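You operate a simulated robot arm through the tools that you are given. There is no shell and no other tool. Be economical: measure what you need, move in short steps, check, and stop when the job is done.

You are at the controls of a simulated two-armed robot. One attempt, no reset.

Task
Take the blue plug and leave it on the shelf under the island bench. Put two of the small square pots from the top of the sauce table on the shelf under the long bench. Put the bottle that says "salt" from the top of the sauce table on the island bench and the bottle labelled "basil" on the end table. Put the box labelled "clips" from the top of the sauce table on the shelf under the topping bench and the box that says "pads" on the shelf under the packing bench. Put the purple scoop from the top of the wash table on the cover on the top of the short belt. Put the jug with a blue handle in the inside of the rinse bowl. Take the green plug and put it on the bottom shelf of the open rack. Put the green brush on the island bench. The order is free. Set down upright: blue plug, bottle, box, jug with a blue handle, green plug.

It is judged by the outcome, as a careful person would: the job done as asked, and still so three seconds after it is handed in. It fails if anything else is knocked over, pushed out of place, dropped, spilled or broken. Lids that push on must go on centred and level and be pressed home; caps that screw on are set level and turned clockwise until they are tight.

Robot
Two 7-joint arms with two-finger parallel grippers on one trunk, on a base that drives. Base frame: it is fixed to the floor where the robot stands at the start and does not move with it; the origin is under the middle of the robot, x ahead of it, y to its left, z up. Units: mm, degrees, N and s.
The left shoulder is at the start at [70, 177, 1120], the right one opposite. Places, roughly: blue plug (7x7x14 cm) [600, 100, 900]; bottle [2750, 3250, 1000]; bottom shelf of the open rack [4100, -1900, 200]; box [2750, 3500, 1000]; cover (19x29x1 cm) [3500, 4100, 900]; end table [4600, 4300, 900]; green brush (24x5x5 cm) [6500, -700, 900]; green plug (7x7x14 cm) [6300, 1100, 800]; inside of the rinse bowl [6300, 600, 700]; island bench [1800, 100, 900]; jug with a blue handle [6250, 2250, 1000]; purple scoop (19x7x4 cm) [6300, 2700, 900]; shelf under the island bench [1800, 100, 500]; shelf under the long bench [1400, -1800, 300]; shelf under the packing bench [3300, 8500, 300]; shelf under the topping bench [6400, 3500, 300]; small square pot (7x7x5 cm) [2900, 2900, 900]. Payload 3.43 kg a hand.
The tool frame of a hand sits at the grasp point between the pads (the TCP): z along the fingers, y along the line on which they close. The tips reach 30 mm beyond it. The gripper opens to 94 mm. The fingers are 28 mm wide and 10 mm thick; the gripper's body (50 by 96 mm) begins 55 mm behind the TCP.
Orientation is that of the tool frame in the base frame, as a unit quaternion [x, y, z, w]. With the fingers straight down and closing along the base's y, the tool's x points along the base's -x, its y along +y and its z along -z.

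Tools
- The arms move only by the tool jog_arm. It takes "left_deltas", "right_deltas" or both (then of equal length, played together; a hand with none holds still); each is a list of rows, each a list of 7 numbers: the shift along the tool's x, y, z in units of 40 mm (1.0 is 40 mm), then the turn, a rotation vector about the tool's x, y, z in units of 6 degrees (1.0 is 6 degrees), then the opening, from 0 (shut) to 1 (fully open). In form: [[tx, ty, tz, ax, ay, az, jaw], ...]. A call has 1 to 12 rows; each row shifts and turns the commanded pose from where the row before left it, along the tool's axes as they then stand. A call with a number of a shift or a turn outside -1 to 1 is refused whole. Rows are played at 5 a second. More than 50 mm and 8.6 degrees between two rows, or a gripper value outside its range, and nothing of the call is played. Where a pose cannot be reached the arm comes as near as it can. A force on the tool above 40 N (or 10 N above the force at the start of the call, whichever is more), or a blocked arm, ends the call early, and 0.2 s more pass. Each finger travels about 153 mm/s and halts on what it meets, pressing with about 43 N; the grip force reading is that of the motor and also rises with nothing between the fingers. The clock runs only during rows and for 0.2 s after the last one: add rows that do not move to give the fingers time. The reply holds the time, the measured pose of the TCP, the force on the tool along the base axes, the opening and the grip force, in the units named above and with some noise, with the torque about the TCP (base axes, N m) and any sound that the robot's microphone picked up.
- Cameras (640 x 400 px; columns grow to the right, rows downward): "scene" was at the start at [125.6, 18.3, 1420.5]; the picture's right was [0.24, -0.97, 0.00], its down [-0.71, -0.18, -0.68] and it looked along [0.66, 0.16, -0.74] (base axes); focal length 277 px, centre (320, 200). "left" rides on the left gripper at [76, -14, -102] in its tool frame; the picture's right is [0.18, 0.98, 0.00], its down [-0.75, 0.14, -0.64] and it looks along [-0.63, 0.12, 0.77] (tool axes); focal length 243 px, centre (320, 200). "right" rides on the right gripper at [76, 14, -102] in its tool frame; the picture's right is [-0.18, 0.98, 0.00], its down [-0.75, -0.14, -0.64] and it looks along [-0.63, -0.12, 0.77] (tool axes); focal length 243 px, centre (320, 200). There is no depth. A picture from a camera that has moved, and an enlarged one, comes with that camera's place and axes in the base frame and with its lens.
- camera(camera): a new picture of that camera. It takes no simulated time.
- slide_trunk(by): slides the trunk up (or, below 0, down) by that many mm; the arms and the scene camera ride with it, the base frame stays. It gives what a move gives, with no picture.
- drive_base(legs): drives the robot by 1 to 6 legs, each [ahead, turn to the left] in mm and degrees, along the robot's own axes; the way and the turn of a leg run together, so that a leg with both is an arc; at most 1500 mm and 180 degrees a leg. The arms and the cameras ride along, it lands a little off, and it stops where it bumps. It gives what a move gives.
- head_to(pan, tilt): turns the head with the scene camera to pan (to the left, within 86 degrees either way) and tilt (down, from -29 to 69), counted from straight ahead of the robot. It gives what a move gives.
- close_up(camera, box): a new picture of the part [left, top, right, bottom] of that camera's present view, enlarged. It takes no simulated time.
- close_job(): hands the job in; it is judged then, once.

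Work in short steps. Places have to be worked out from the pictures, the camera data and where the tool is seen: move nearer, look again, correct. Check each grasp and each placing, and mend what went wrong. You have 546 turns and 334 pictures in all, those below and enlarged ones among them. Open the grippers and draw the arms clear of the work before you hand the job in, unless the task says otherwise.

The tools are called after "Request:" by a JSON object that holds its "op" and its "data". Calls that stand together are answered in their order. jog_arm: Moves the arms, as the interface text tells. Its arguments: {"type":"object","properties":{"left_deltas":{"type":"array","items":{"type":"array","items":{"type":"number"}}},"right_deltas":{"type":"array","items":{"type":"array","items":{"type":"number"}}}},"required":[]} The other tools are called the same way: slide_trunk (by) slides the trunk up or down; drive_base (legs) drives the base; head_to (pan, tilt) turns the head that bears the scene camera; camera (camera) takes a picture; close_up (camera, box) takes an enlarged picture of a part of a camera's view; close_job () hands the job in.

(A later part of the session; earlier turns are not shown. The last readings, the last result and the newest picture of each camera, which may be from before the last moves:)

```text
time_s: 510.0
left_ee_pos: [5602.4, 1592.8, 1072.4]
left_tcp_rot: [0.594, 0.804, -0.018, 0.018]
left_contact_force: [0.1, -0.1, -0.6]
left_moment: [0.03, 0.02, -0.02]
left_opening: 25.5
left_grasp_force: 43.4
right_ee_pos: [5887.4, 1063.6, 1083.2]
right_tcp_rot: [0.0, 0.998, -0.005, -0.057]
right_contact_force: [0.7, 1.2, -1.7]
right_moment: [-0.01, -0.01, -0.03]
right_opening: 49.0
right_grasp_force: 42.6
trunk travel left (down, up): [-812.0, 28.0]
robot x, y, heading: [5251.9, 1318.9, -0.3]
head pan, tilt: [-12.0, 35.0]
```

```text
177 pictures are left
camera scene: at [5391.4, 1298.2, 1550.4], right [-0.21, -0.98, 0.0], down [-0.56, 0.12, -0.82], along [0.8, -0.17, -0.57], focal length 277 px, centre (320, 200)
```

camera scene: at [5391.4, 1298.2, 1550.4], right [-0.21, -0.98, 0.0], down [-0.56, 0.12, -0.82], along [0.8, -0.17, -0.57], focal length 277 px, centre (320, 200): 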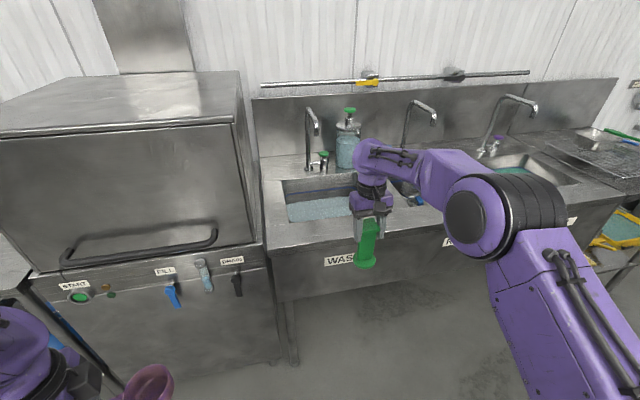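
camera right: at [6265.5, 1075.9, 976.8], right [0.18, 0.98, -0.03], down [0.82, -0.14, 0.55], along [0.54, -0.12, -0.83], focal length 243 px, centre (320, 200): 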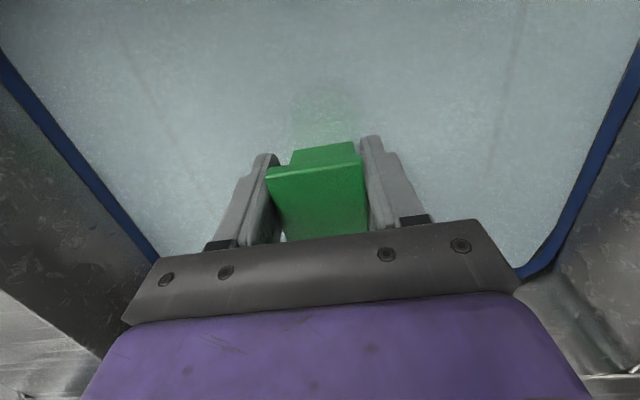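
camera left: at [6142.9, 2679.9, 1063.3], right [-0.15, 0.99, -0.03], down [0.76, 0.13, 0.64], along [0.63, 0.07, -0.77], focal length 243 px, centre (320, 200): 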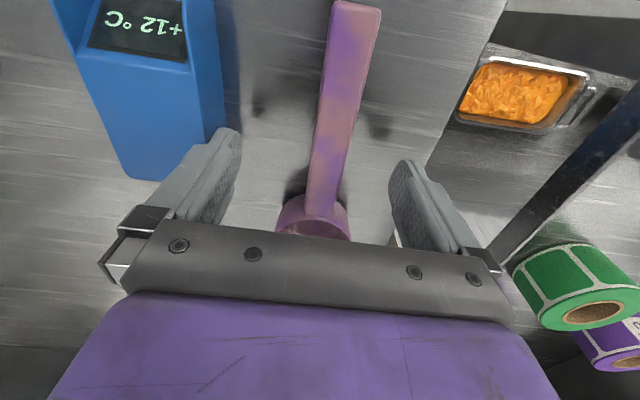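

Plug held upright. I turn toward the rack and look.

Request:
{"op": "drive_base", "data": {"legs": [[0, -114]]}}

Request:
{"op": "head_to", "data": {"pan": 0, "tilt": 20}}

Request:
{"op": "camera", "data": {"camera": "scene"}}

```text
time_s: 515.1
left_ee_pos: [5370.9, 891.6, 1070.5]
left_tcp_rot: [0.998, -0.053, -0.023, -0.005]
left_contact_force: [-0.2, -0.2, -0.5]
left_moment: [0.0, -0.03, -0.01]
left_opening: 25.3
left_grasp_force: 42.8
right_ee_pos: [4771.0, 838.5, 1084.1]
right_tcp_rot: [0.834, 0.549, 0.045, -0.035]
right_contact_force: [-0.3, -0.6, -0.7]
right_moment: [0.01, 0.05, 0.04]
right_opening: 48.9
right_grasp_force: 42.7
trunk travel left (down, up): [-812.0, 28.0]
robot x, y, heading: [5255.2, 1320.5, -113.7]
head pan, tilt: [-12.0, 35.0]
```

```text
time_s: 515.9
left_ee_pos: [5370.5, 890.8, 1071.5]
left_tcp_rot: [0.998, -0.053, -0.024, -0.006]
left_contact_force: [0.3, 0.0, -0.8]
left_moment: [0.04, -0.04, -0.01]
left_opening: 25.5
left_grasp_force: 42.7
right_ee_pos: [4773.1, 837.7, 1082.8]
right_tcp_rot: [0.834, 0.55, 0.045, -0.035]
right_contact_force: [-0.1, -0.7, -1.5]
right_moment: [0.03, 0.02, -0.02]
right_opening: 49.2
right_grasp_force: 43.1
trunk travel left (down, up): [-812.0, 28.0]
robot x, y, heading: [5256.1, 1319.0, -113.5]
head pan, tilt: [0.0, 20.0]
```

```text
176 pictures are left
camera scene: at [5195.5, 1185.5, 1574.4], right [-0.92, 0.4, 0.0], down [0.14, 0.31, -0.94], along [-0.37, -0.86, -0.34], focal length 277 px, centre (320, 200)
```

scene: 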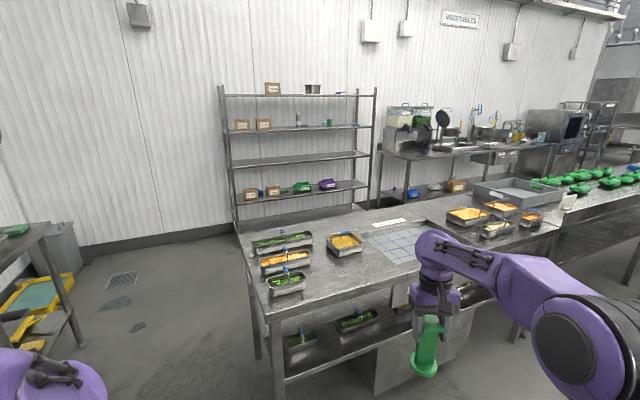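

The rack's bottom shelf (z≈200) has only ~300 mm clearance, so I must regrip the plug with a flatter hand. A nearby bench (front edge y≈440, x<5067) has free steel around (4720,340); I drive up to it.

Request:
{"op": "drive_base", "data": {"legs": [[0, -17.5], [400, 0], [0, 41]]}}

Request:
{"op": "head_to", "data": {"pan": -15, "tilt": 40}}

Request:
{"op": "camera", "data": {"camera": "scene"}}

```text
time_s: 521.3
left_ee_pos: [5268.9, 670.8, 1070.8]
left_tcp_rot: [0.988, 0.152, -0.023, -0.001]
left_contact_force: [0.3, 1.2, -0.7]
left_moment: [0.03, -0.05, -0.02]
left_opening: 25.4
left_grasp_force: 42.9
right_ee_pos: [4740.5, 382.9, 1084.6]
right_tcp_rot: [0.705, 0.707, 0.038, -0.044]
right_contact_force: [-0.8, 0.3, -2.5]
right_moment: [0.0, 0.0, -0.01]
right_opening: 48.8
right_grasp_force: 42.6
trunk travel left (down, up): [-812.0, 28.0]
robot x, y, heading: [4993.8, 1014.9, -90.2]
head pan, tilt: [0.0, 20.0]
```

```text
time_s: 522.1
left_ee_pos: [5268.5, 670.3, 1070.8]
left_tcp_rot: [0.988, 0.152, -0.024, -0.001]
left_contact_force: [-0.5, -0.3, -0.9]
left_moment: [0.01, -0.03, 0.0]
left_opening: 25.5
left_grasp_force: 43.2
right_ee_pos: [4739.4, 382.2, 1084.7]
right_tcp_rot: [0.705, 0.707, 0.038, -0.044]
right_contact_force: [0.3, -0.6, -1.6]
right_moment: [0.03, 0.04, 0.01]
right_opening: 49.0
right_grasp_force: 42.8
trunk travel left (down, up): [-812.0, 28.0]
robot x, y, heading: [4989.3, 1014.0, -90.1]
head pan, tilt: [-15.0, 40.0]
```

```text
175 pictures are left
camera scene: at [4968.4, 881.6, 1543.1], right [-0.97, 0.26, 0.0], down [0.17, 0.62, -0.77], along [-0.2, -0.74, -0.64], focal length 277 px, centre (320, 200)
```

scene: 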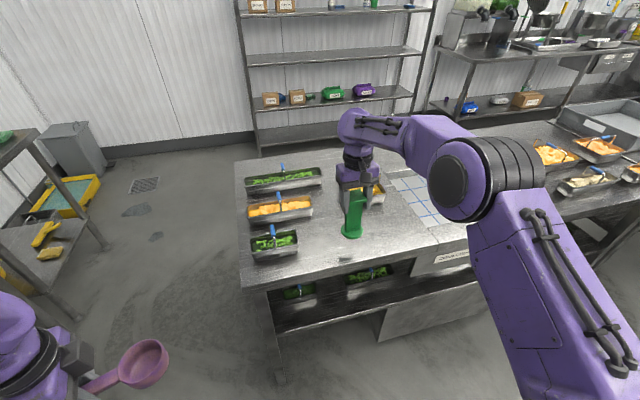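

The spot under the plug is free. I move 20 mm further in and lower.

Request:
{"op": "jog_arm", "data": {"right_deltas": [[-0.5, 0, 0.4, 0, 0, 0, 0], [0, 0, 0.5, 0, 0, 0, 0], [0, 0, 0.45, 0, 0, 0, 0], [0, 0, 0, 0, 0, 0, 0]]}}

Request:
{"op": "close_up", "data": {"camera": "scene", "box": [310, 150, 410, 270]}}

```text
time_s: 523.1
left_ee_pos: [5269.6, 669.6, 1070.8]
left_tcp_rot: [0.988, 0.152, -0.023, -0.002]
left_contact_force: [0.0, 0.3, 0.1]
left_moment: [0.05, -0.01, 0.04]
left_opening: 25.7
left_grasp_force: 42.9
right_ee_pos: [4741.5, 368.4, 1027.7]
right_tcp_rot: [0.705, 0.707, 0.037, -0.044]
right_contact_force: [0.0, -0.2, -1.6]
right_moment: [0.01, 0.0, -0.01]
right_opening: 49.0
right_grasp_force: 43.3
trunk travel left (down, up): [-812.0, 28.0]
robot x, y, heading: [4991.2, 1014.7, -90.0]
head pan, tilt: [-15.0, 40.0]
```

```text
3.33 times, centred on (360, 210) of scene
camera zoom: at [4967.9, 881.0, 1543.0], right [-0.97, 0.26, 0.0], down [0.17, 0.62, -0.77], along [-0.2, -0.74, -0.64], focal length 922 px, centre (187, 167)
```

zoom: 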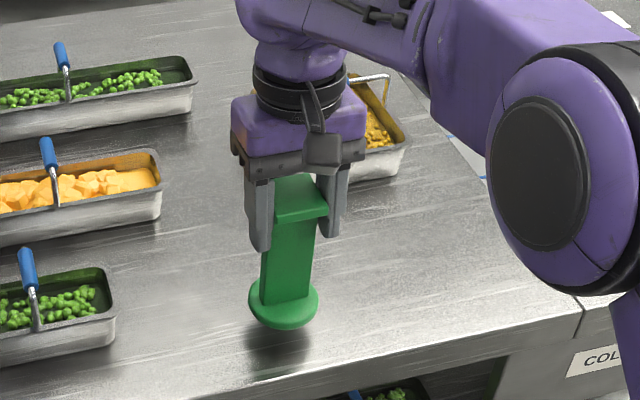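

Request:
{"op": "jog_arm", "data": {"right_deltas": [[0, 0, 0.1, 0, 0, 0, 0], [0, 0, 0.1, 0, 0, 0, 0], [0, 0, 0, 0, 0, 0, 0]]}}

Request:
{"op": "jog_arm", "data": {"right_deltas": [[0, 0, 0.1, 0, 0, 0, 0], [0, 0, 0, 0, 0, 0, 0]]}}

Request:
{"op": "jog_arm", "data": {"right_deltas": [[0, 0, 0.1, 0, 0, 0, 0], [0, 0, 0, 0, 0, 0, 0]]}}

```text
time_s: 523.9
left_ee_pos: [5268.9, 670.6, 1071.9]
left_tcp_rot: [0.988, 0.152, -0.023, -0.001]
left_contact_force: [-0.1, 0.5, -0.2]
left_moment: [0.01, -0.02, 0.01]
left_opening: 25.1
left_grasp_force: 43.3
right_ee_pos: [4740.4, 370.7, 1019.8]
right_tcp_rot: [0.704, 0.708, 0.037, -0.043]
right_contact_force: [0.3, 0.3, -1.6]
right_moment: [0.01, 0.0, 0.0]
right_opening: 49.1
right_grasp_force: 42.8
trunk travel left (down, up): [-812.0, 28.0]
robot x, y, heading: [4993.5, 1014.8, -90.0]
head pan, tilt: [-15.0, 40.0]
```

```text
time_s: 524.5
left_ee_pos: [5269.6, 670.6, 1070.1]
left_tcp_rot: [0.988, 0.152, -0.024, 0.0]
left_contact_force: [-0.1, -0.1, -1.5]
left_moment: [0.0, -0.05, -0.03]
left_opening: 25.4
left_grasp_force: 43.7
right_ee_pos: [4740.5, 370.1, 1016.5]
right_tcp_rot: [0.705, 0.707, 0.037, -0.044]
right_contact_force: [-0.4, 0.0, -2.3]
right_moment: [0.03, 0.03, -0.02]
right_opening: 48.8
right_grasp_force: 42.7
trunk travel left (down, up): [-812.0, 28.0]
robot x, y, heading: [4992.5, 1017.5, -89.9]
head pan, tilt: [-15.0, 40.0]
```

```text
time_s: 525.1
left_ee_pos: [5269.7, 671.1, 1070.0]
left_tcp_rot: [0.988, 0.152, -0.023, -0.001]
left_contact_force: [-0.2, 0.1, -0.2]
left_moment: [0.04, -0.04, -0.01]
left_opening: 25.3
left_grasp_force: 43.5
right_ee_pos: [4740.6, 371.7, 1011.5]
right_tcp_rot: [0.704, 0.707, 0.038, -0.044]
right_contact_force: [0.0, -0.3, -1.7]
right_moment: [0.04, -0.01, -0.04]
right_opening: 48.9
right_grasp_force: 42.9
trunk travel left (down, up): [-812.0, 28.0]
robot x, y, heading: [4991.9, 1016.0, -90.2]
head pan, tilt: [-15.0, 40.0]
```

Request:
{"op": "jog_arm", "data": {"right_deltas": [[0, 0, 0.1, 0, 0, 0, 0], [0, 0, 0, 0, 0, 0, 0]]}}

Request:
{"op": "jog_arm", "data": {"right_deltas": [[0, 0, 0.1, 0, 0, 0, 0], [0, 0, 0, 0, 0, 0, 0]]}}

Request:
{"op": "jog_arm", "data": {"right_deltas": [[0, 0, 0.1, 0, 0, 0, 0], [0, 0, 0, 0, 0, 0, 0]]}}

Request:
{"op": "close_up", "data": {"camera": "scene", "box": [310, 150, 410, 270]}}

```text
time_s: 525.7
left_ee_pos: [5268.8, 670.0, 1069.5]
left_tcp_rot: [0.988, 0.152, -0.024, -0.002]
left_contact_force: [0.0, 0.4, -0.4]
left_moment: [0.01, 0.0, 0.02]
left_opening: 25.2
left_grasp_force: 43.1
right_ee_pos: [4740.1, 370.4, 1008.6]
right_tcp_rot: [0.704, 0.708, 0.037, -0.044]
right_contact_force: [-0.4, 0.1, -2.3]
right_moment: [-0.01, -0.01, -0.03]
right_opening: 49.0
right_grasp_force: 43.1
trunk travel left (down, up): [-812.0, 28.0]
robot x, y, heading: [4991.1, 1011.8, -90.0]
head pan, tilt: [-15.0, 40.0]
```

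```text
time_s: 526.3
left_ee_pos: [5269.0, 670.9, 1071.0]
left_tcp_rot: [0.988, 0.151, -0.023, -0.001]
left_contact_force: [0.5, 0.0, -0.7]
left_moment: [0.02, -0.02, -0.01]
left_opening: 25.8
left_grasp_force: 42.8
right_ee_pos: [4740.5, 370.8, 1005.0]
right_tcp_rot: [0.705, 0.707, 0.038, -0.044]
right_contact_force: [0.2, 1.4, -1.1]
right_moment: [0.0, -0.01, -0.01]
right_opening: 48.7
right_grasp_force: 43.4
trunk travel left (down, up): [-812.0, 28.0]
robot x, y, heading: [4991.8, 1016.8, -90.1]
head pan, tilt: [-15.0, 40.0]
```

```text
time_s: 526.9
left_ee_pos: [5268.6, 670.2, 1071.4]
left_tcp_rot: [0.988, 0.152, -0.023, -0.001]
left_contact_force: [-0.9, -0.2, -0.7]
left_moment: [0.02, -0.02, 0.02]
left_opening: 25.6
left_grasp_force: 42.8
right_ee_pos: [4740.8, 370.7, 999.9]
right_tcp_rot: [0.704, 0.707, 0.038, -0.044]
right_contact_force: [0.2, -0.3, -2.4]
right_moment: [0.01, 0.03, 0.0]
right_opening: 49.0
right_grasp_force: 42.6
trunk travel left (down, up): [-812.0, 28.0]
robot x, y, heading: [4987.9, 1015.6, -90.1]
head pan, tilt: [-15.0, 40.0]
```

```text
3.33 times, centred on (360, 210) of scene
camera zoom: at [4968.0, 881.8, 1543.1], right [-0.97, 0.26, 0.0], down [0.17, 0.62, -0.77], along [-0.2, -0.74, -0.64], focal length 922 px, centre (187, 167)
```

zoom: 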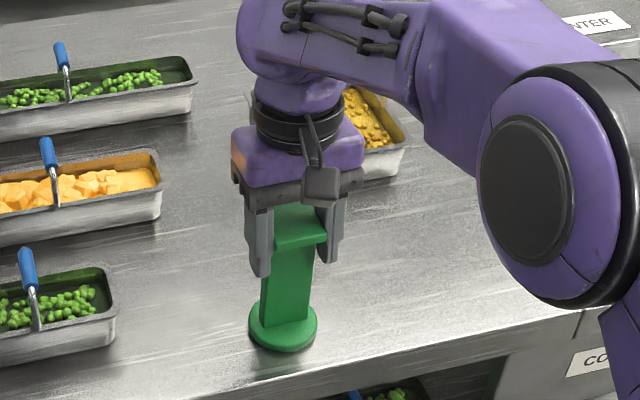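

Request:
{"op": "jog_arm", "data": {"right_deltas": [[0, 0, 0.1, 0, 0, 0, 0], [0, 0, 0.05, 0, 0, 0, 0], [0, 0, 0, 0, 0, 0, 0]]}}

Request:
{"op": "jog_arm", "data": {"right_deltas": [[0, 0, 0.1, 0, 0, 0, 0], [0, 0, 0.05, 0, 0, 0, 0], [0, 0, 0, 0, 0, 0, 0]]}}

```text
time_s: 527.7
left_ee_pos: [5270.2, 673.5, 1071.7]
left_tcp_rot: [0.988, 0.152, -0.023, 0.001]
left_contact_force: [-0.5, -0.8, -0.9]
left_moment: [0.01, -0.03, 0.01]
left_opening: 25.5
left_grasp_force: 42.9
right_ee_pos: [4739.5, 374.5, 1000.5]
right_tcp_rot: [0.705, 0.708, 0.034, -0.041]
right_contact_force: [-5.0, -10.5, 32.7]
right_moment: [-0.56, 0.04, -0.07]
right_opening: 48.6
right_grasp_force: 42.7
trunk travel left (down, up): [-812.0, 28.0]
robot x, y, heading: [4989.6, 1015.4, -89.9]
head pan, tilt: [-15.0, 40.0]
```

```text
time_s: 528.1
left_ee_pos: [5270.3, 673.3, 1071.3]
left_tcp_rot: [0.988, 0.152, -0.025, 0.001]
left_contact_force: [-0.2, 0.4, -0.2]
left_moment: [-0.01, -0.06, 0.01]
left_opening: 25.6
left_grasp_force: 42.9
right_ee_pos: [4739.3, 372.5, 1001.2]
right_tcp_rot: [0.704, 0.708, 0.032, -0.039]
right_contact_force: [0.6, 7.2, 17.7]
right_moment: [1.24, -0.43, 0.11]
right_opening: 49.3
right_grasp_force: 42.8
trunk travel left (down, up): [-812.0, 28.0]
robot x, y, heading: [4992.5, 1017.6, -90.1]
head pan, tilt: [-15.0, 40.0]
stopped in row 1 (right hand): the force on the tool passed its limit (the readings are from after the stop); the commanded pose is now the measured one
```

Contact at TCP z≈1000. I raise 1 mm and release, then lift the hand and look.

Request:
{"op": "jog_arm", "data": {"right_deltas": [[0, 0, -0.04, 0, 0, 0, 0], [0, 0, 0, 0, 0, 0, 0.62], [0, 0, 0, 0, 0, 0, 0.8], [0, 0, 0, 0, 0, 0, 1], [0, 0, 0, 0, 0, 0, 1]]}}

Request:
{"op": "jog_arm", "data": {"right_deltas": [[0.06, 0, -0.5, 0, 0, 0, 1], [0.1, 0, -0.9, 0, 0, 0, 1], [0.1, 0, -0.9, 0, 0, 0, 1], [0.1, 0, -0.9, 0, 0, 0, 1], [0, 0, 0, 0, 0, 0, 1]]}}

Request:
{"op": "camera", "data": {"camera": "scene"}}

```text
time_s: 529.3
left_ee_pos: [5268.3, 669.8, 1071.4]
left_tcp_rot: [0.988, 0.153, -0.024, -0.001]
left_contact_force: [0.7, 0.3, -0.7]
left_moment: [-0.02, -0.04, 0.04]
left_opening: 25.5
left_grasp_force: 42.6
right_ee_pos: [4739.5, 371.1, 998.4]
right_tcp_rot: [0.704, 0.708, 0.034, -0.041]
right_contact_force: [-0.3, 0.0, -0.1]
right_moment: [-0.02, 0.02, -0.01]
right_opening: 94.2
right_grasp_force: 0.1
trunk travel left (down, up): [-812.0, 28.0]
robot x, y, heading: [4990.2, 1015.0, -89.8]
head pan, tilt: [-15.0, 40.0]
```

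```text
time_s: 530.5
left_ee_pos: [5268.4, 668.8, 1070.7]
left_tcp_rot: [0.988, 0.152, -0.023, -0.001]
left_contact_force: [0.1, 0.8, 0.1]
left_moment: [0.02, -0.03, -0.02]
left_opening: 25.4
left_grasp_force: 43.0
right_ee_pos: [4741.6, 372.3, 1126.4]
right_tcp_rot: [0.705, 0.708, 0.033, -0.04]
right_contact_force: [-0.4, 0.3, 0.3]
right_moment: [-0.03, 0.0, -0.02]
right_opening: 93.9
right_grasp_force: 0.1
trunk travel left (down, up): [-812.0, 28.0]
robot x, y, heading: [4990.0, 1016.0, -89.8]
head pan, tilt: [-15.0, 40.0]
```

```text
172 pictures are left
camera scene: at [4967.9, 881.6, 1543.1], right [-0.97, 0.26, 0.0], down [0.17, 0.62, -0.77], along [-0.2, -0.74, -0.64], focal length 277 px, centre (320, 200)
```

scene: 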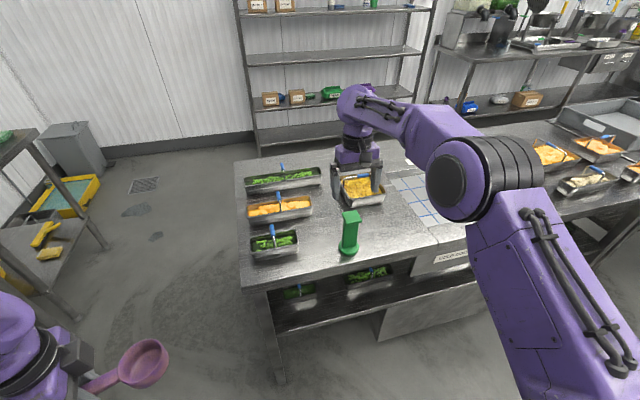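

The green plug stands on the bench at ≈(4740,371). I back off 330 mm and rotate the right hand to ~72° for a flat grasp.

Request:
{"op": "drive_base", "data": {"legs": [[-330, 0]]}}

Request:
{"op": "jog_arm", "data": {"right_deltas": [[0, -0.12, 0, 0, -1, 0, 1], [0, -0.12, 0, 0, -1, 0, 1], [0, -0.12, 0, 0, -1, 0, 1], [0, -0.12, 0, 0, -1, 0, 1], [0, -0.12, 0, 0, -1, 0, 1], [0, -0.12, 0, 0, -1, 0, 1], [0, -0.12, 0, 0, -1, 0, 1], [0, -0.12, 0, 0, -1, 0, 1], [0, -0.12, 0, 0, -1, 0, 1], [0, -0.12, 0, 0, -1, 0, 1], [0, -0.12, 0, 0, -1, 0, 1], [0, -0.12, 0, 0, -1, 0, 1]]}}

Request:
{"op": "jog_arm", "data": {"right_deltas": [[0, 0, 0, 0, -0.7, 0, 1], [0, 0, 0, 0, 0, 0, 1]]}}

```text
time_s: 532.7
left_ee_pos: [5268.1, 998.8, 1068.9]
left_tcp_rot: [0.988, 0.152, -0.023, -0.002]
left_contact_force: [-0.5, -0.3, -1.6]
left_moment: [0.05, -0.04, 0.03]
left_opening: 25.2
left_grasp_force: 43.1
right_ee_pos: [4741.4, 698.5, 1126.7]
right_tcp_rot: [0.704, 0.708, 0.034, -0.039]
right_contact_force: [0.2, 0.1, 0.0]
right_moment: [0.01, 0.0, -0.04]
right_opening: 93.9
right_grasp_force: 0.1
trunk travel left (down, up): [-812.0, 28.0]
robot x, y, heading: [4990.6, 1343.7, -89.7]
head pan, tilt: [-15.0, 40.0]
```

```text
time_s: 535.3
left_ee_pos: [5267.6, 999.5, 1071.3]
left_tcp_rot: [0.988, 0.152, -0.023, -0.001]
left_contact_force: [0.4, -0.7, -1.6]
left_moment: [0.03, -0.04, 0.0]
left_opening: 25.5
left_grasp_force: 43.3
right_ee_pos: [4682.8, 700.8, 1126.4]
right_tcp_rot: [0.589, 0.596, -0.388, 0.384]
right_contact_force: [0.8, -0.1, 0.0]
right_moment: [0.01, 0.0, 0.03]
right_opening: 93.7
right_grasp_force: 0.0
trunk travel left (down, up): [-812.0, 28.0]
robot x, y, heading: [4990.8, 1344.8, -89.9]
head pan, tilt: [-15.0, 40.0]
```

```text
time_s: 535.9
left_ee_pos: [5267.4, 999.3, 1071.3]
left_tcp_rot: [0.988, 0.152, -0.024, -0.001]
left_contact_force: [0.1, 0.0, -0.5]
left_moment: [0.0, -0.03, -0.01]
left_opening: 25.3
left_grasp_force: 42.9
right_ee_pos: [4684.1, 700.7, 1127.6]
right_tcp_rot: [0.574, 0.582, -0.409, 0.406]
right_contact_force: [0.7, -0.2, 0.0]
right_moment: [-0.05, 0.02, 0.01]
right_opening: 94.3
right_grasp_force: 0.1
trunk travel left (down, up): [-812.0, 28.0]
robot x, y, heading: [4990.2, 1343.1, -90.0]
head pan, tilt: [-15.0, 40.0]
```

Hand is at 70°. I align laterally with the plug and lower the trunk to bring the TCP to z≈957.

Request:
{"op": "jog_arm", "data": {"right_deltas": [[0, 0.7, 0, 0, 0, 0, 1], [0, 0.7, 0, 0, 0, 0, 1], [0, 0, 0, 0, 0, 0, 1]]}}

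Request:
{"op": "slide_trunk", "data": {"by": -170}}

Request:
{"op": "drive_base", "data": {"legs": [[190, 0]]}}

Request:
{"op": "camera", "data": {"camera": "right"}}

Request:
{"op": "camera", "data": {"camera": "scene"}}

```text
time_s: 536.7
left_ee_pos: [5267.3, 1000.0, 1070.9]
left_tcp_rot: [0.988, 0.151, -0.023, -0.001]
left_contact_force: [1.1, -1.2, -0.5]
left_moment: [0.02, -0.04, -0.06]
left_opening: 25.4
left_grasp_force: 43.4
right_ee_pos: [4739.0, 701.6, 1126.8]
right_tcp_rot: [0.576, 0.582, -0.408, 0.405]
right_contact_force: [-0.3, 0.0, 0.0]
right_moment: [0.0, 0.0, 0.01]
right_opening: 93.9
right_grasp_force: 0.1
trunk travel left (down, up): [-812.0, 28.0]
robot x, y, heading: [4991.6, 1344.4, -89.9]
head pan, tilt: [-15.0, 40.0]
```

```text
time_s: 538.6
left_ee_pos: [5268.9, 1001.2, 900.2]
left_tcp_rot: [0.988, 0.152, -0.024, 0.0]
left_contact_force: [-0.3, 0.7, 0.0]
left_moment: [0.01, -0.03, 0.0]
left_opening: 25.3
left_grasp_force: 42.9
right_ee_pos: [4739.9, 701.4, 955.9]
right_tcp_rot: [0.575, 0.582, -0.408, 0.405]
right_contact_force: [0.1, -0.8, 0.0]
right_moment: [0.05, -0.02, -0.01]
right_opening: 93.8
right_grasp_force: 0.1
trunk travel left (down, up): [-642.0, 198.0]
robot x, y, heading: [4989.0, 1344.2, -89.9]
head pan, tilt: [-15.0, 40.0]
```

```text
time_s: 540.1
left_ee_pos: [5268.6, 808.9, 900.1]
left_tcp_rot: [0.988, 0.151, -0.024, 0.0]
left_contact_force: [0.3, 0.0, 0.2]
left_moment: [-0.01, -0.01, 0.04]
left_opening: 25.3
left_grasp_force: 42.7
right_ee_pos: [4740.5, 510.3, 957.9]
right_tcp_rot: [0.575, 0.582, -0.409, 0.405]
right_contact_force: [-0.5, 0.2, -0.4]
right_moment: [-0.03, 0.0, 0.02]
right_opening: 93.9
right_grasp_force: 0.0
trunk travel left (down, up): [-642.0, 198.0]
robot x, y, heading: [4991.0, 1154.3, -89.9]
head pan, tilt: [-15.0, 40.0]
```

```text
171 pictures are left
camera right: at [4753.4, 634.3, 920.5], right [0.98, -0.06, 0.16], down [-0.13, 0.35, 0.93], along [-0.11, -0.94, 0.34], focal length 243 px, centre (320, 200)
```

right: 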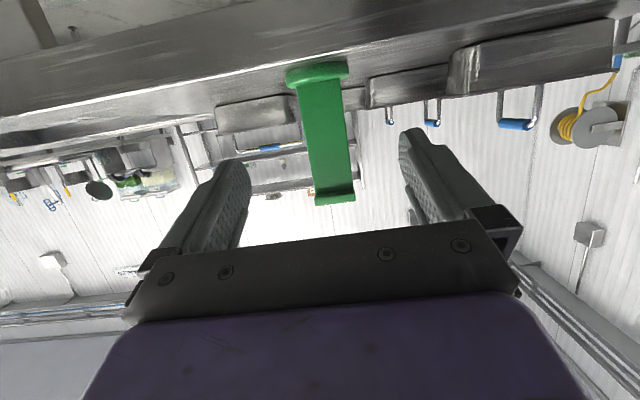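

```text
170 pictures are left
camera scene: at [4967.9, 1021.2, 1373.1], right [-0.97, 0.26, 0.0], down [0.17, 0.62, -0.77], along [-0.2, -0.74, -0.64], focal length 277 px, centre (320, 200)
```

scene: 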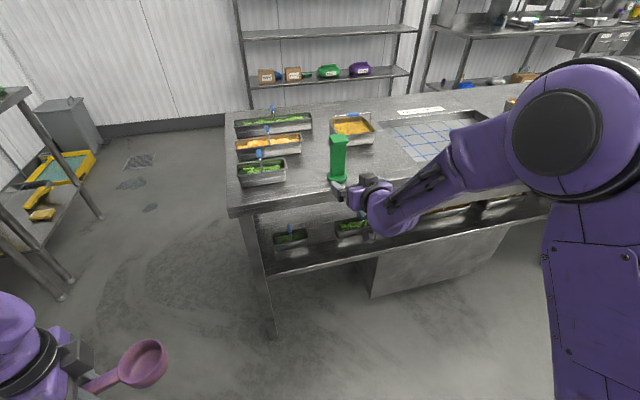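

Well aligned (plug x≈4741). I drive forward 135 mm to straddle it.

Request:
{"op": "drive_base", "data": {"legs": [[135, 0]]}}

Request:
{"op": "camera", "data": {"camera": "right"}}

Request:
{"op": "close_up", "data": {"camera": "scene", "box": [290, 130, 430, 250]}}

```text
time_s: 541.5
left_ee_pos: [5267.3, 673.2, 900.3]
left_tcp_rot: [0.988, 0.152, -0.024, -0.001]
left_contact_force: [0.6, -0.1, -0.3]
left_moment: [-0.02, -0.03, 0.02]
left_opening: 25.2
left_grasp_force: 43.2
right_ee_pos: [4739.3, 376.3, 956.7]
right_tcp_rot: [0.576, 0.58, -0.41, 0.405]
right_contact_force: [0.3, -0.1, 0.2]
right_moment: [0.03, 0.03, 0.04]
right_opening: 94.1
right_grasp_force: 0.1
trunk travel left (down, up): [-642.0, 198.0]
robot x, y, heading: [4992.1, 1019.5, -90.0]
head pan, tilt: [-15.0, 40.0]
```

```text
169 pictures are left
camera right: at [4752.4, 499.3, 920.8], right [0.98, -0.06, 0.16], down [-0.13, 0.35, 0.93], along [-0.11, -0.94, 0.34], focal length 243 px, centre (320, 200)
```

right: 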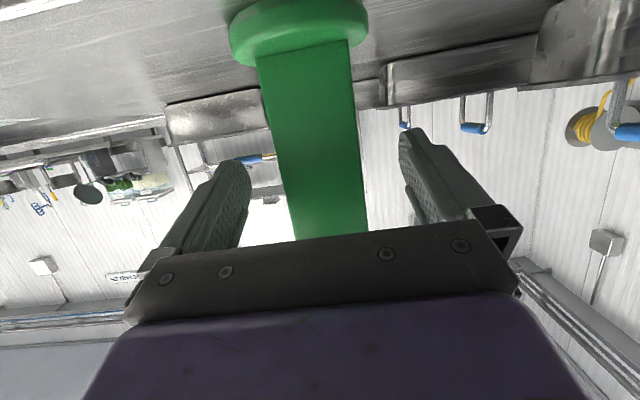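

```text
3.33 times, centred on (360, 190) of scene
camera zoom: at [4967.6, 886.0, 1373.2], right [-0.97, 0.26, 0.0], down [0.17, 0.62, -0.77], along [-0.2, -0.74, -0.64], focal length 922 px, centre (187, 233)
```

zoom: 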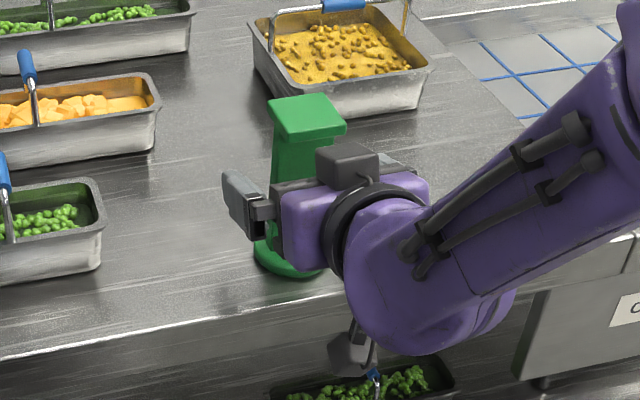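

Plug is between the fingers at the TCP. I close and lift slightly.

Request:
{"op": "jog_arm", "data": {"right_deltas": [[0, 0, 0, 0, 0, 0, 0.7], [0, 0, 0, 0, 0, 0, 0.5], [0, 0, 0, 0, 0, 0, 0], [0, 0, 0, 0, 0, 0, 0], [0, 0, 0, 0, 0, 0, 0]]}}

Request:
{"op": "slide_trunk", "data": {"by": 60}}

Request:
{"op": "close_up", "data": {"camera": "scene", "box": [290, 130, 430, 250]}}

```text
time_s: 542.6
left_ee_pos: [5267.8, 675.2, 901.6]
left_tcp_rot: [0.988, 0.151, -0.025, -0.001]
left_contact_force: [-0.5, -0.2, -0.5]
left_moment: [-0.02, -0.03, 0.0]
left_opening: 25.5
left_grasp_force: 42.9
right_ee_pos: [4739.0, 377.2, 957.2]
right_tcp_rot: [0.576, 0.581, -0.409, 0.404]
right_contact_force: [-0.2, 2.3, 0.9]
right_moment: [0.15, 0.06, -0.08]
right_opening: 47.5
right_grasp_force: 43.3
trunk travel left (down, up): [-642.0, 198.0]
robot x, y, heading: [4988.7, 1020.2, -90.3]
head pan, tilt: [-15.0, 40.0]
```

```text
time_s: 543.6
left_ee_pos: [5267.9, 672.2, 960.8]
left_tcp_rot: [0.988, 0.152, -0.025, -0.001]
left_contact_force: [-0.2, 0.1, -0.7]
left_moment: [0.01, 0.0, 0.0]
left_opening: 25.6
left_grasp_force: 42.5
right_ee_pos: [4738.5, 375.3, 1015.6]
right_tcp_rot: [0.576, 0.581, -0.409, 0.404]
right_contact_force: [-0.4, 0.1, -2.2]
right_moment: [0.06, 0.0, 0.01]
right_opening: 47.6
right_grasp_force: 43.1
trunk travel left (down, up): [-702.0, 138.0]
robot x, y, heading: [4993.5, 1020.3, -90.2]
head pan, tilt: [-15.0, 40.0]
```

```text
3.33 times, centred on (360, 190) of scene
camera zoom: at [4967.4, 885.2, 1433.0], right [-0.97, 0.26, 0.0], down [0.17, 0.62, -0.77], along [-0.2, -0.74, -0.64], focal length 922 px, centre (187, 233)
```

zoom: 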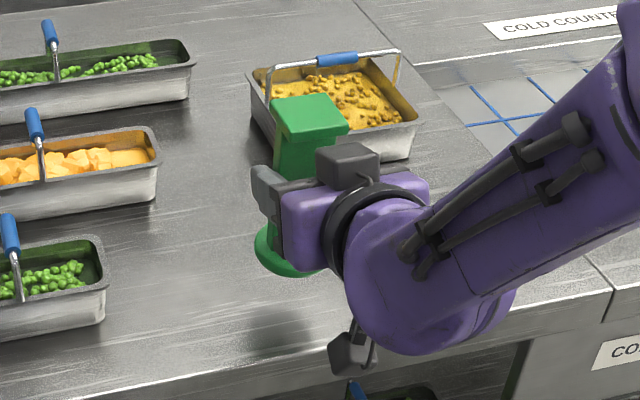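

Plug regripped flat. I drive around the east end of this bench to the front of the rack.

Request:
{"op": "drive_base", "data": {"legs": [[-320, 0], [0, 90], [480, 0], [0, -90], [1050, 0], [1050, 0]]}}

Request:
{"op": "drive_base", "data": {"legs": [[0, -90]]}}

Request:
{"op": "head_to", "data": {"pan": 40, "tilt": 25}}

Request:
{"op": "camera", "data": {"camera": "scene"}}

```text
time_s: 565.9
left_ee_pos: [5764.4, -1091.0, 960.6]
left_tcp_rot: [0.987, 0.158, -0.025, -0.001]
left_contact_force: [0.0, 0.2, -0.9]
left_moment: [-0.04, -0.05, 0.0]
left_opening: 25.5
left_grasp_force: 42.8
right_ee_pos: [5238.8, -1396.6, 1016.7]
right_tcp_rot: [0.571, 0.585, -0.406, 0.408]
right_contact_force: [-0.1, -0.6, -1.8]
right_moment: [0.0, 0.0, 0.03]
right_opening: 47.7
right_grasp_force: 43.1
trunk travel left (down, up): [-702.0, 138.0]
robot x, y, heading: [5482.0, -748.9, -89.5]
head pan, tilt: [-15.0, 40.0]
```

```text
time_s: 570.1
left_ee_pos: [5139.4, -1029.9, 960.0]
left_tcp_rot: [0.808, -0.589, -0.016, -0.017]
left_contact_force: [-0.4, 1.1, -0.6]
left_moment: [-0.03, -0.03, 0.01]
left_opening: 25.5
left_grasp_force: 42.7
right_ee_pos: [4839.1, -501.7, 1016.6]
right_tcp_rot: [0.818, 0.007, -0.575, -0.001]
right_contact_force: [0.4, -0.3, -1.4]
right_moment: [0.01, -0.04, 0.0]
right_opening: 47.9
right_grasp_force: 43.3
trunk travel left (down, up): [-702.0, 138.0]
robot x, y, heading: [5483.3, -747.3, -179.8]
head pan, tilt: [-15.0, 40.0]
```

```text
time_s: 571.3
left_ee_pos: [5138.5, -1028.2, 961.3]
left_tcp_rot: [0.808, -0.589, -0.016, -0.018]
left_contact_force: [0.2, 1.3, -0.4]
left_moment: [-0.01, 0.01, -0.01]
left_opening: 25.3
left_grasp_force: 42.4
right_ee_pos: [4837.8, -500.0, 1017.1]
right_tcp_rot: [0.818, 0.007, -0.575, -0.001]
right_contact_force: [0.0, -0.3, -1.8]
right_moment: [-0.04, 0.01, 0.01]
right_opening: 47.8
right_grasp_force: 43.1
trunk travel left (down, up): [-702.0, 138.0]
robot x, y, heading: [5482.6, -748.2, -179.8]
head pan, tilt: [40.0, 25.0]
```

```text
166 pictures are left
camera scene: at [5360.5, -810.8, 1456.4], right [-0.65, 0.76, 0.0], down [0.32, 0.27, -0.91], along [-0.69, -0.59, -0.42], focal length 277 px, centre (320, 200)
```

scene: 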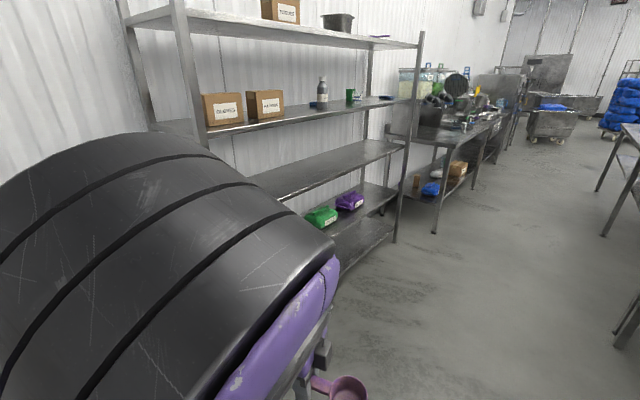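

The rack spans x≈3200–5000 with its front at y≈−1720. I go to x≈4355 and face it.

Request:
{"op": "drive_base", "data": {"legs": [[1125, 0], [0, 90]]}}

Request:
{"op": "head_to", "data": {"pan": 0, "tilt": 35}}

Request:
{"op": "camera", "data": {"camera": "scene"}}

```text
time_s: 580.9
left_ee_pos: [4635.2, -1104.3, 961.1]
left_tcp_rot: [0.987, 0.157, -0.023, -0.001]
left_contact_force: [-0.2, 0.2, -0.5]
left_moment: [0.05, -0.04, 0.0]
left_opening: 25.2
left_grasp_force: 43.6
right_ee_pos: [4109.4, -1408.2, 1015.3]
right_tcp_rot: [0.573, 0.584, -0.407, 0.406]
right_contact_force: [-0.5, 0.1, -1.7]
right_moment: [0.02, 0.0, -0.02]
right_opening: 46.9
right_grasp_force: 42.6
trunk travel left (down, up): [-702.0, 138.0]
robot x, y, heading: [4352.7, -760.4, -89.1]
head pan, tilt: [40.0, 25.0]
```

```text
time_s: 582.0
left_ee_pos: [4633.8, -1103.7, 960.3]
left_tcp_rot: [0.987, 0.157, -0.023, -0.001]
left_contact_force: [0.0, 1.1, -0.1]
left_moment: [0.05, -0.05, 0.02]
left_opening: 25.2
left_grasp_force: 43.0
right_ee_pos: [4108.3, -1408.9, 1016.5]
right_tcp_rot: [0.572, 0.585, -0.406, 0.407]
right_contact_force: [0.1, -0.2, -1.9]
right_moment: [0.03, -0.03, 0.04]
right_opening: 44.6
right_grasp_force: 42.8
trunk travel left (down, up): [-702.0, 138.0]
robot x, y, heading: [4352.7, -759.5, -89.2]
head pan, tilt: [0.0, 35.0]
```

```text
165 pictures are left
camera scene: at [4353.7, -901.5, 1440.6], right [-1.0, -0.01, 0.0], down [-0.01, 0.57, -0.82], along [0.01, -0.82, -0.57], focal length 277 px, centre (320, 200)
```

scene: 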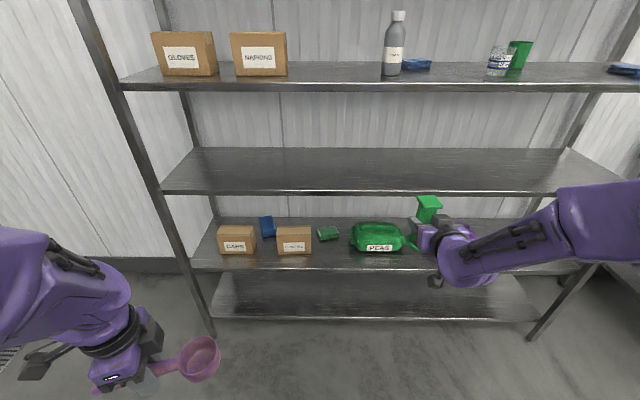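

The opening shrank to 44.6 mm; I check the plug in the grip.

Request:
{"op": "camera", "data": {"camera": "right"}}

Request:
{"op": "close_up", "data": {"camera": "scene", "box": [380, 170, 500, 300]}}

```text
164 pictures are left
camera right: at [4121.0, -1284.7, 980.4], right [0.99, -0.05, 0.16], down [-0.14, 0.35, 0.93], along [-0.1, -0.94, 0.34], focal length 243 px, centre (320, 200)
```

right: 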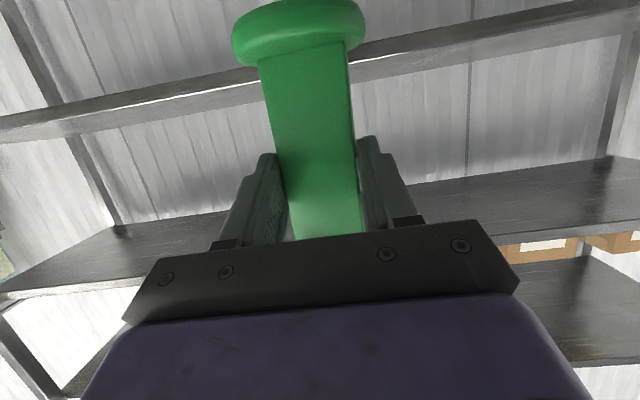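

```text
3.08 times, centred on (440, 235) of scene
camera zoom: at [4353.7, -901.5, 1440.6], right [-1.0, -0.01, 0.0], down [-0.01, 0.57, -0.82], along [0.01, -0.82, -0.57], focal length 851 px, centre (-49, 92)
```

zoom: 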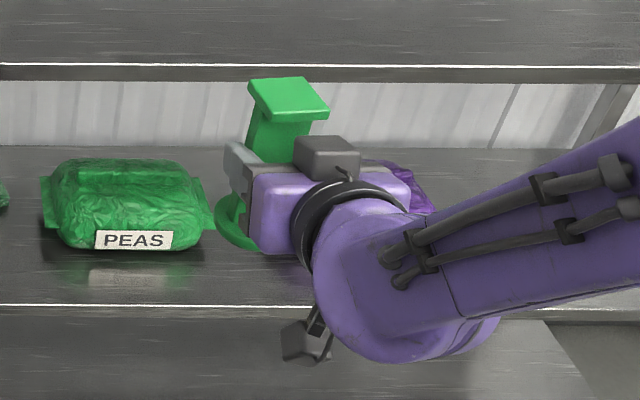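

The plug is fine (yaw settled to the pads). Bottom shelf z≈170–195 is empty; clearance to the next shelf ~330. I lower the trunk nearly fully while outside.

Request:
{"op": "slide_trunk", "data": {"by": -400}}

Request:
{"op": "slide_trunk", "data": {"by": -285}}

Request:
{"op": "camera", "data": {"camera": "scene"}}

```text
time_s: 585.8
left_ee_pos: [4635.7, -1103.0, 560.8]
left_tcp_rot: [0.987, 0.157, -0.023, -0.002]
left_contact_force: [0.1, -0.3, -0.2]
left_moment: [0.0, 0.0, 0.02]
left_opening: 25.5
left_grasp_force: 43.0
right_ee_pos: [4109.3, -1407.7, 616.0]
right_tcp_rot: [0.573, 0.584, -0.407, 0.407]
right_contact_force: [0.3, -0.4, -2.8]
right_moment: [0.05, -0.02, 0.02]
right_opening: 44.3
right_grasp_force: 43.3
trunk travel left (down, up): [-302.0, 538.0]
robot x, y, heading: [4353.8, -761.8, -89.6]
head pan, tilt: [0.0, 35.0]
```

```text
time_s: 588.7
left_ee_pos: [4635.0, -1102.9, 275.5]
left_tcp_rot: [0.987, 0.156, -0.023, -0.001]
left_contact_force: [0.1, 0.3, -0.7]
left_moment: [0.02, -0.04, -0.01]
left_opening: 25.4
left_grasp_force: 43.1
right_ee_pos: [4108.0, -1406.9, 330.5]
right_tcp_rot: [0.572, 0.585, -0.406, 0.407]
right_contact_force: [0.1, 0.7, -2.2]
right_moment: [0.02, 0.01, -0.02]
right_opening: 44.1
right_grasp_force: 42.8
trunk travel left (down, up): [-17.0, 823.0]
robot x, y, heading: [4351.7, -762.2, -89.3]
head pan, tilt: [0.0, 35.0]
```

```text
162 pictures are left
camera scene: at [4353.7, -901.1, 755.7], right [-1.0, -0.01, 0.0], down [-0.01, 0.57, -0.82], along [0.01, -0.82, -0.57], focal length 277 px, centre (320, 200)
```

scene: 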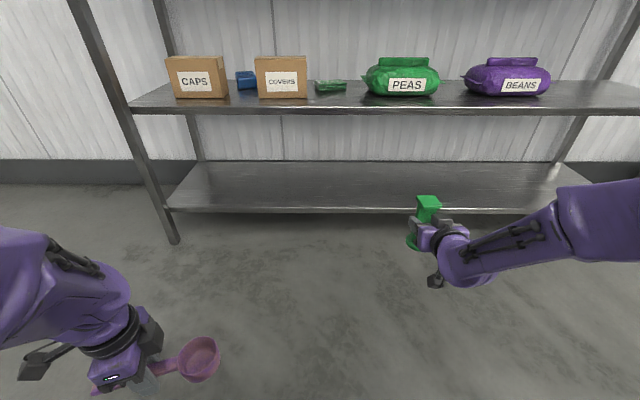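

Shelf top z≈140–170, front edge y≈−1730, next shelf's underside ~490. I drive forward 410 mm at TCP z 330.

Request:
{"op": "drive_base", "data": {"legs": [[410, 0]]}}

Request:
{"op": "camera", "data": {"camera": "scene"}}

Request:
{"op": "camera", "data": {"camera": "right"}}

```text
time_s: 591.2
left_ee_pos: [4641.7, -1511.5, 274.5]
left_tcp_rot: [0.987, 0.16, -0.023, -0.002]
left_contact_force: [-0.3, 1.0, -0.2]
left_moment: [0.05, 0.0, -0.01]
left_opening: 25.3
left_grasp_force: 43.2
right_ee_pos: [4116.6, -1817.4, 332.5]
right_tcp_rot: [0.572, 0.586, -0.405, 0.407]
right_contact_force: [0.2, -0.5, -2.1]
right_moment: [0.04, 0.02, 0.0]
right_opening: 43.7
right_grasp_force: 42.9
trunk travel left (down, up): [-17.0, 823.0]
robot x, y, heading: [4357.9, -1168.0, -89.3]
head pan, tilt: [0.0, 35.0]
```

```text
161 pictures are left
camera scene: at [4359.4, -1310.7, 755.6], right [-1.0, -0.01, 0.0], down [-0.01, 0.57, -0.82], along [0.01, -0.82, -0.57], focal length 277 px, centre (320, 200)
```

scene: 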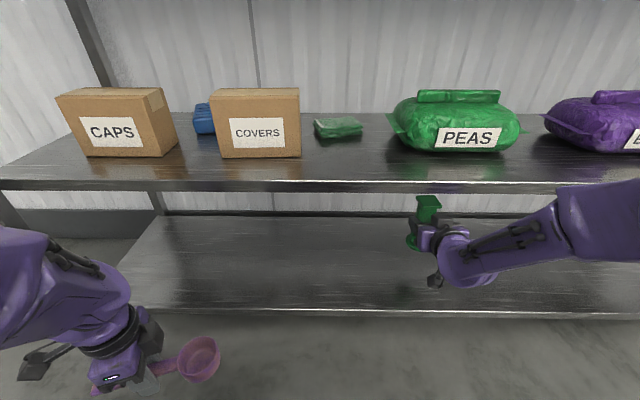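

```text
160 pictures are left
camera right: at [4128.5, -1694.9, 295.4], right [0.99, -0.04, 0.16], down [-0.14, 0.35, 0.93], along [-0.1, -0.94, 0.34], focal length 243 px, centre (320, 200)
```

right: 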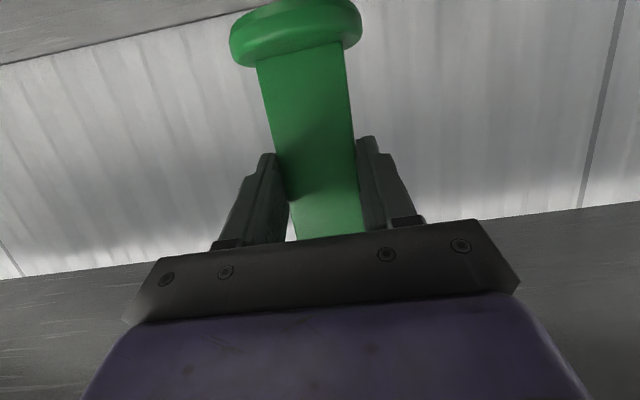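

I lower the last 16 mm of trunk, then the hand by jogging down 60 mm.

Request:
{"op": "slide_trunk", "data": {"by": -16}}

Request:
{"op": "jog_arm", "data": {"right_deltas": [[0.35, 0, 0.128, 0, 0, 0, 0], [0.35, 0, 0.128, 0, 0, 0, 0], [0.35, 0, 0.128, 0, 0, 0, 0], [0.35, 0, 0.128, 0, 0, 0, 0], [0, 0, 0, 0, 0, 0, 0]]}}

Request:
{"op": "close_up", "data": {"camera": "scene", "box": [360, 180, 520, 320]}}

```text
time_s: 591.9
left_ee_pos: [4641.8, -1511.6, 259.1]
left_tcp_rot: [0.987, 0.16, -0.024, 0.0]
left_contact_force: [-1.2, 0.6, -0.8]
left_moment: [-0.02, -0.05, -0.02]
left_opening: 25.4
left_grasp_force: 43.1
right_ee_pos: [4115.8, -1817.1, 316.2]
right_tcp_rot: [0.571, 0.586, -0.406, 0.408]
right_contact_force: [-1.0, -0.8, -1.5]
right_moment: [0.06, -0.01, -0.03]
right_opening: 43.9
right_grasp_force: 43.8
trunk travel left (down, up): [-1.0, 839.0]
robot x, y, heading: [4360.8, -1171.1, -89.2]
head pan, tilt: [0.0, 35.0]
```

```text
time_s: 593.0
left_ee_pos: [4642.1, -1511.4, 259.2]
left_tcp_rot: [0.987, 0.159, -0.023, -0.001]
left_contact_force: [0.7, -0.2, -0.7]
left_moment: [0.01, -0.01, -0.02]
left_opening: 25.4
left_grasp_force: 42.8
right_ee_pos: [4115.8, -1818.3, 255.2]
right_tcp_rot: [0.571, 0.586, -0.405, 0.408]
right_contact_force: [0.1, -0.3, -2.6]
right_moment: [0.03, 0.02, -0.01]
right_opening: 43.6
right_grasp_force: 43.0
trunk travel left (down, up): [-1.0, 839.0]
robot x, y, heading: [4356.1, -1173.0, -89.6]
head pan, tilt: [0.0, 35.0]
```

```text
2.86 times, centred on (440, 250) of scene
camera zoom: at [4359.4, -1310.7, 739.6], right [-1.0, -0.01, 0.0], down [-0.01, 0.57, -0.82], along [0.01, -0.82, -0.57], focal length 790 px, centre (-23, 57)
```

zoom: 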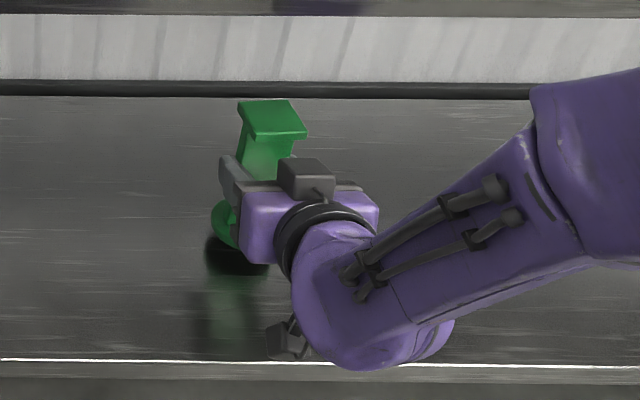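

Request:
{"op": "jog_arm", "data": {"right_deltas": [[0.141, 0, 0.051, 0, 0, 0, 0], [0.141, 0, 0.051, 0, 0, 0, 0], [0, 0, 0, 0, 0, 0, 0]]}}

Request:
{"op": "jog_arm", "data": {"right_deltas": [[0.141, 0, 0.051, 0, 0, 0, 0], [0, 0, 0, 0, 0, 0, 0]]}}

Request:
{"op": "jog_arm", "data": {"right_deltas": [[0.094, 0, 0.034, 0, 0, 0, 0], [0, 0, 0, 0, 0, 0, 0]]}}

Request:
{"op": "jog_arm", "data": {"right_deltas": [[0.094, 0, 0.034, 0, 0, 0, 0], [0, 0, 0, 0, 0, 0, 0]]}}

```text
time_s: 593.9
left_ee_pos: [4641.7, -1512.2, 259.6]
left_tcp_rot: [0.987, 0.16, -0.024, -0.001]
left_contact_force: [0.1, -0.5, -0.5]
left_moment: [-0.03, -0.02, -0.02]
left_opening: 25.6
left_grasp_force: 42.9
right_ee_pos: [4115.8, -1818.1, 243.9]
right_tcp_rot: [0.571, 0.586, -0.405, 0.408]
right_contact_force: [0.4, 0.1, -1.7]
right_moment: [0.02, 0.01, 0.03]
right_opening: 43.5
right_grasp_force: 43.1
trunk travel left (down, up): [-1.0, 839.0]
robot x, y, heading: [4360.6, -1172.2, -89.3]
head pan, tilt: [0.0, 35.0]
```

```text
time_s: 594.5
left_ee_pos: [4641.5, -1510.6, 260.8]
left_tcp_rot: [0.987, 0.16, -0.023, -0.002]
left_contact_force: [-0.3, 0.4, -1.0]
left_moment: [0.01, -0.05, 0.0]
left_opening: 25.6
left_grasp_force: 43.4
right_ee_pos: [4115.3, -1818.6, 237.4]
right_tcp_rot: [0.571, 0.586, -0.405, 0.408]
right_contact_force: [0.8, 1.7, 0.1]
right_moment: [0.07, -0.06, 0.02]
right_opening: 43.9
right_grasp_force: 42.7
trunk travel left (down, up): [-1.0, 839.0]
robot x, y, heading: [4357.4, -1172.5, -89.4]
head pan, tilt: [0.0, 35.0]
```

```text
time_s: 595.0
left_ee_pos: [4641.5, -1512.6, 260.9]
left_tcp_rot: [0.987, 0.158, -0.024, -0.001]
left_contact_force: [0.6, 0.5, -1.1]
left_moment: [0.03, -0.01, -0.01]
left_opening: 25.3
left_grasp_force: 43.0
right_ee_pos: [4115.4, -1819.6, 238.1]
right_tcp_rot: [0.569, 0.585, -0.407, 0.411]
right_contact_force: [2.0, 11.6, 18.7]
right_moment: [0.08, -0.49, 0.28]
right_opening: 43.6
right_grasp_force: 42.9
trunk travel left (down, up): [-1.0, 839.0]
robot x, y, heading: [4358.5, -1173.6, -89.3]
head pan, tilt: [0.0, 35.0]
```

```text
time_s: 595.5
left_ee_pos: [4641.1, -1510.4, 261.0]
left_tcp_rot: [0.987, 0.159, -0.024, 0.0]
left_contact_force: [0.2, 0.2, -0.4]
left_moment: [0.0, -0.06, -0.01]
left_opening: 25.3
left_grasp_force: 43.7
right_ee_pos: [4114.7, -1819.9, 237.4]
right_tcp_rot: [0.57, 0.581, -0.411, 0.412]
right_contact_force: [0.0, 5.7, 17.5]
right_moment: [-0.22, -0.43, 0.16]
right_opening: 43.7
right_grasp_force: 43.0
trunk travel left (down, up): [-1.0, 839.0]
robot x, y, heading: [4358.7, -1174.9, -89.2]
head pan, tilt: [0.0, 35.0]
stopped in row 2 (right hand): the force on the tool passed its limit (the readings are from after the stop); the commanded pose is now the measured one
```

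Contact at TCP z≈237. I release and check.

Request:
{"op": "jog_arm", "data": {"right_deltas": [[-0.03, 0, 0, 0, 0, 0, 0], [0, 0, 0, 0, 0, 0, 0.55], [0, 0, 0, 0, 0, 0, 0.75], [0, 0, 0, 0, 0, 0, 1], [0, 0, 0, 0, 0, 0, 1]]}}

Request:
{"op": "close_up", "data": {"camera": "scene", "box": [360, 180, 520, 320]}}

Request:
{"op": "camera", "data": {"camera": "right"}}

```text
time_s: 596.7
left_ee_pos: [4640.7, -1511.2, 259.3]
left_tcp_rot: [0.987, 0.158, -0.024, -0.002]
left_contact_force: [0.3, 0.0, 0.1]
left_moment: [0.03, -0.03, -0.04]
left_opening: 25.5
left_grasp_force: 43.4
right_ee_pos: [4116.1, -1819.3, 234.1]
right_tcp_rot: [0.571, 0.584, -0.407, 0.409]
right_contact_force: [-0.2, 0.4, 0.2]
right_moment: [-0.02, 0.0, -0.01]
right_opening: 94.2
right_grasp_force: 0.1
trunk travel left (down, up): [-1.0, 839.0]
robot x, y, heading: [4356.9, -1175.5, -89.0]
head pan, tilt: [0.0, 35.0]
```

```text
2.86 times, centred on (440, 250) of scene
camera zoom: at [4359.4, -1310.3, 739.7], right [-1.0, -0.01, 0.0], down [-0.01, 0.57, -0.82], along [0.01, -0.82, -0.57], focal length 790 px, centre (-23, 57)
```

zoom: 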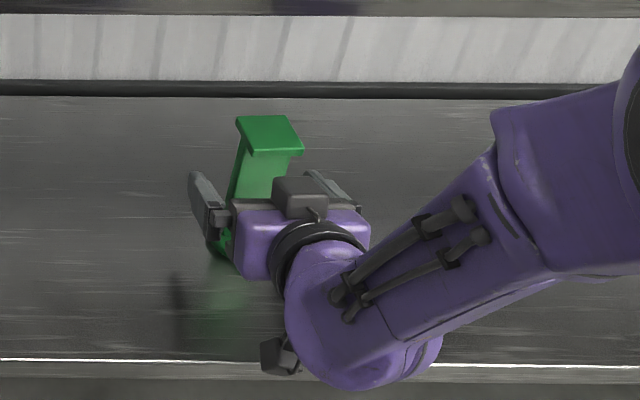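

```text
157 pictures are left
camera right: at [4127.5, -1696.2, 197.6], right [0.99, -0.04, 0.17], down [-0.14, 0.35, 0.93], along [-0.1, -0.93, 0.34], focal length 243 px, centre (320, 200)
```

right: 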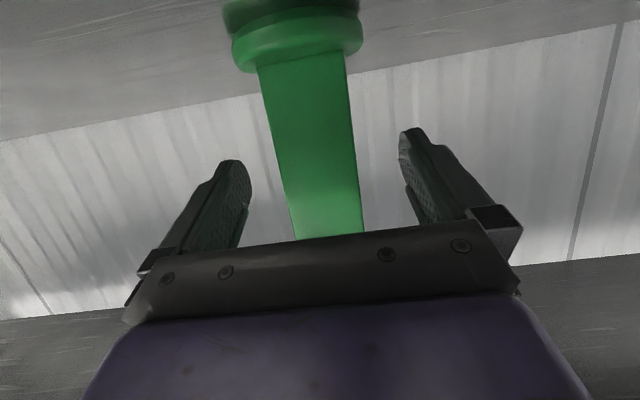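

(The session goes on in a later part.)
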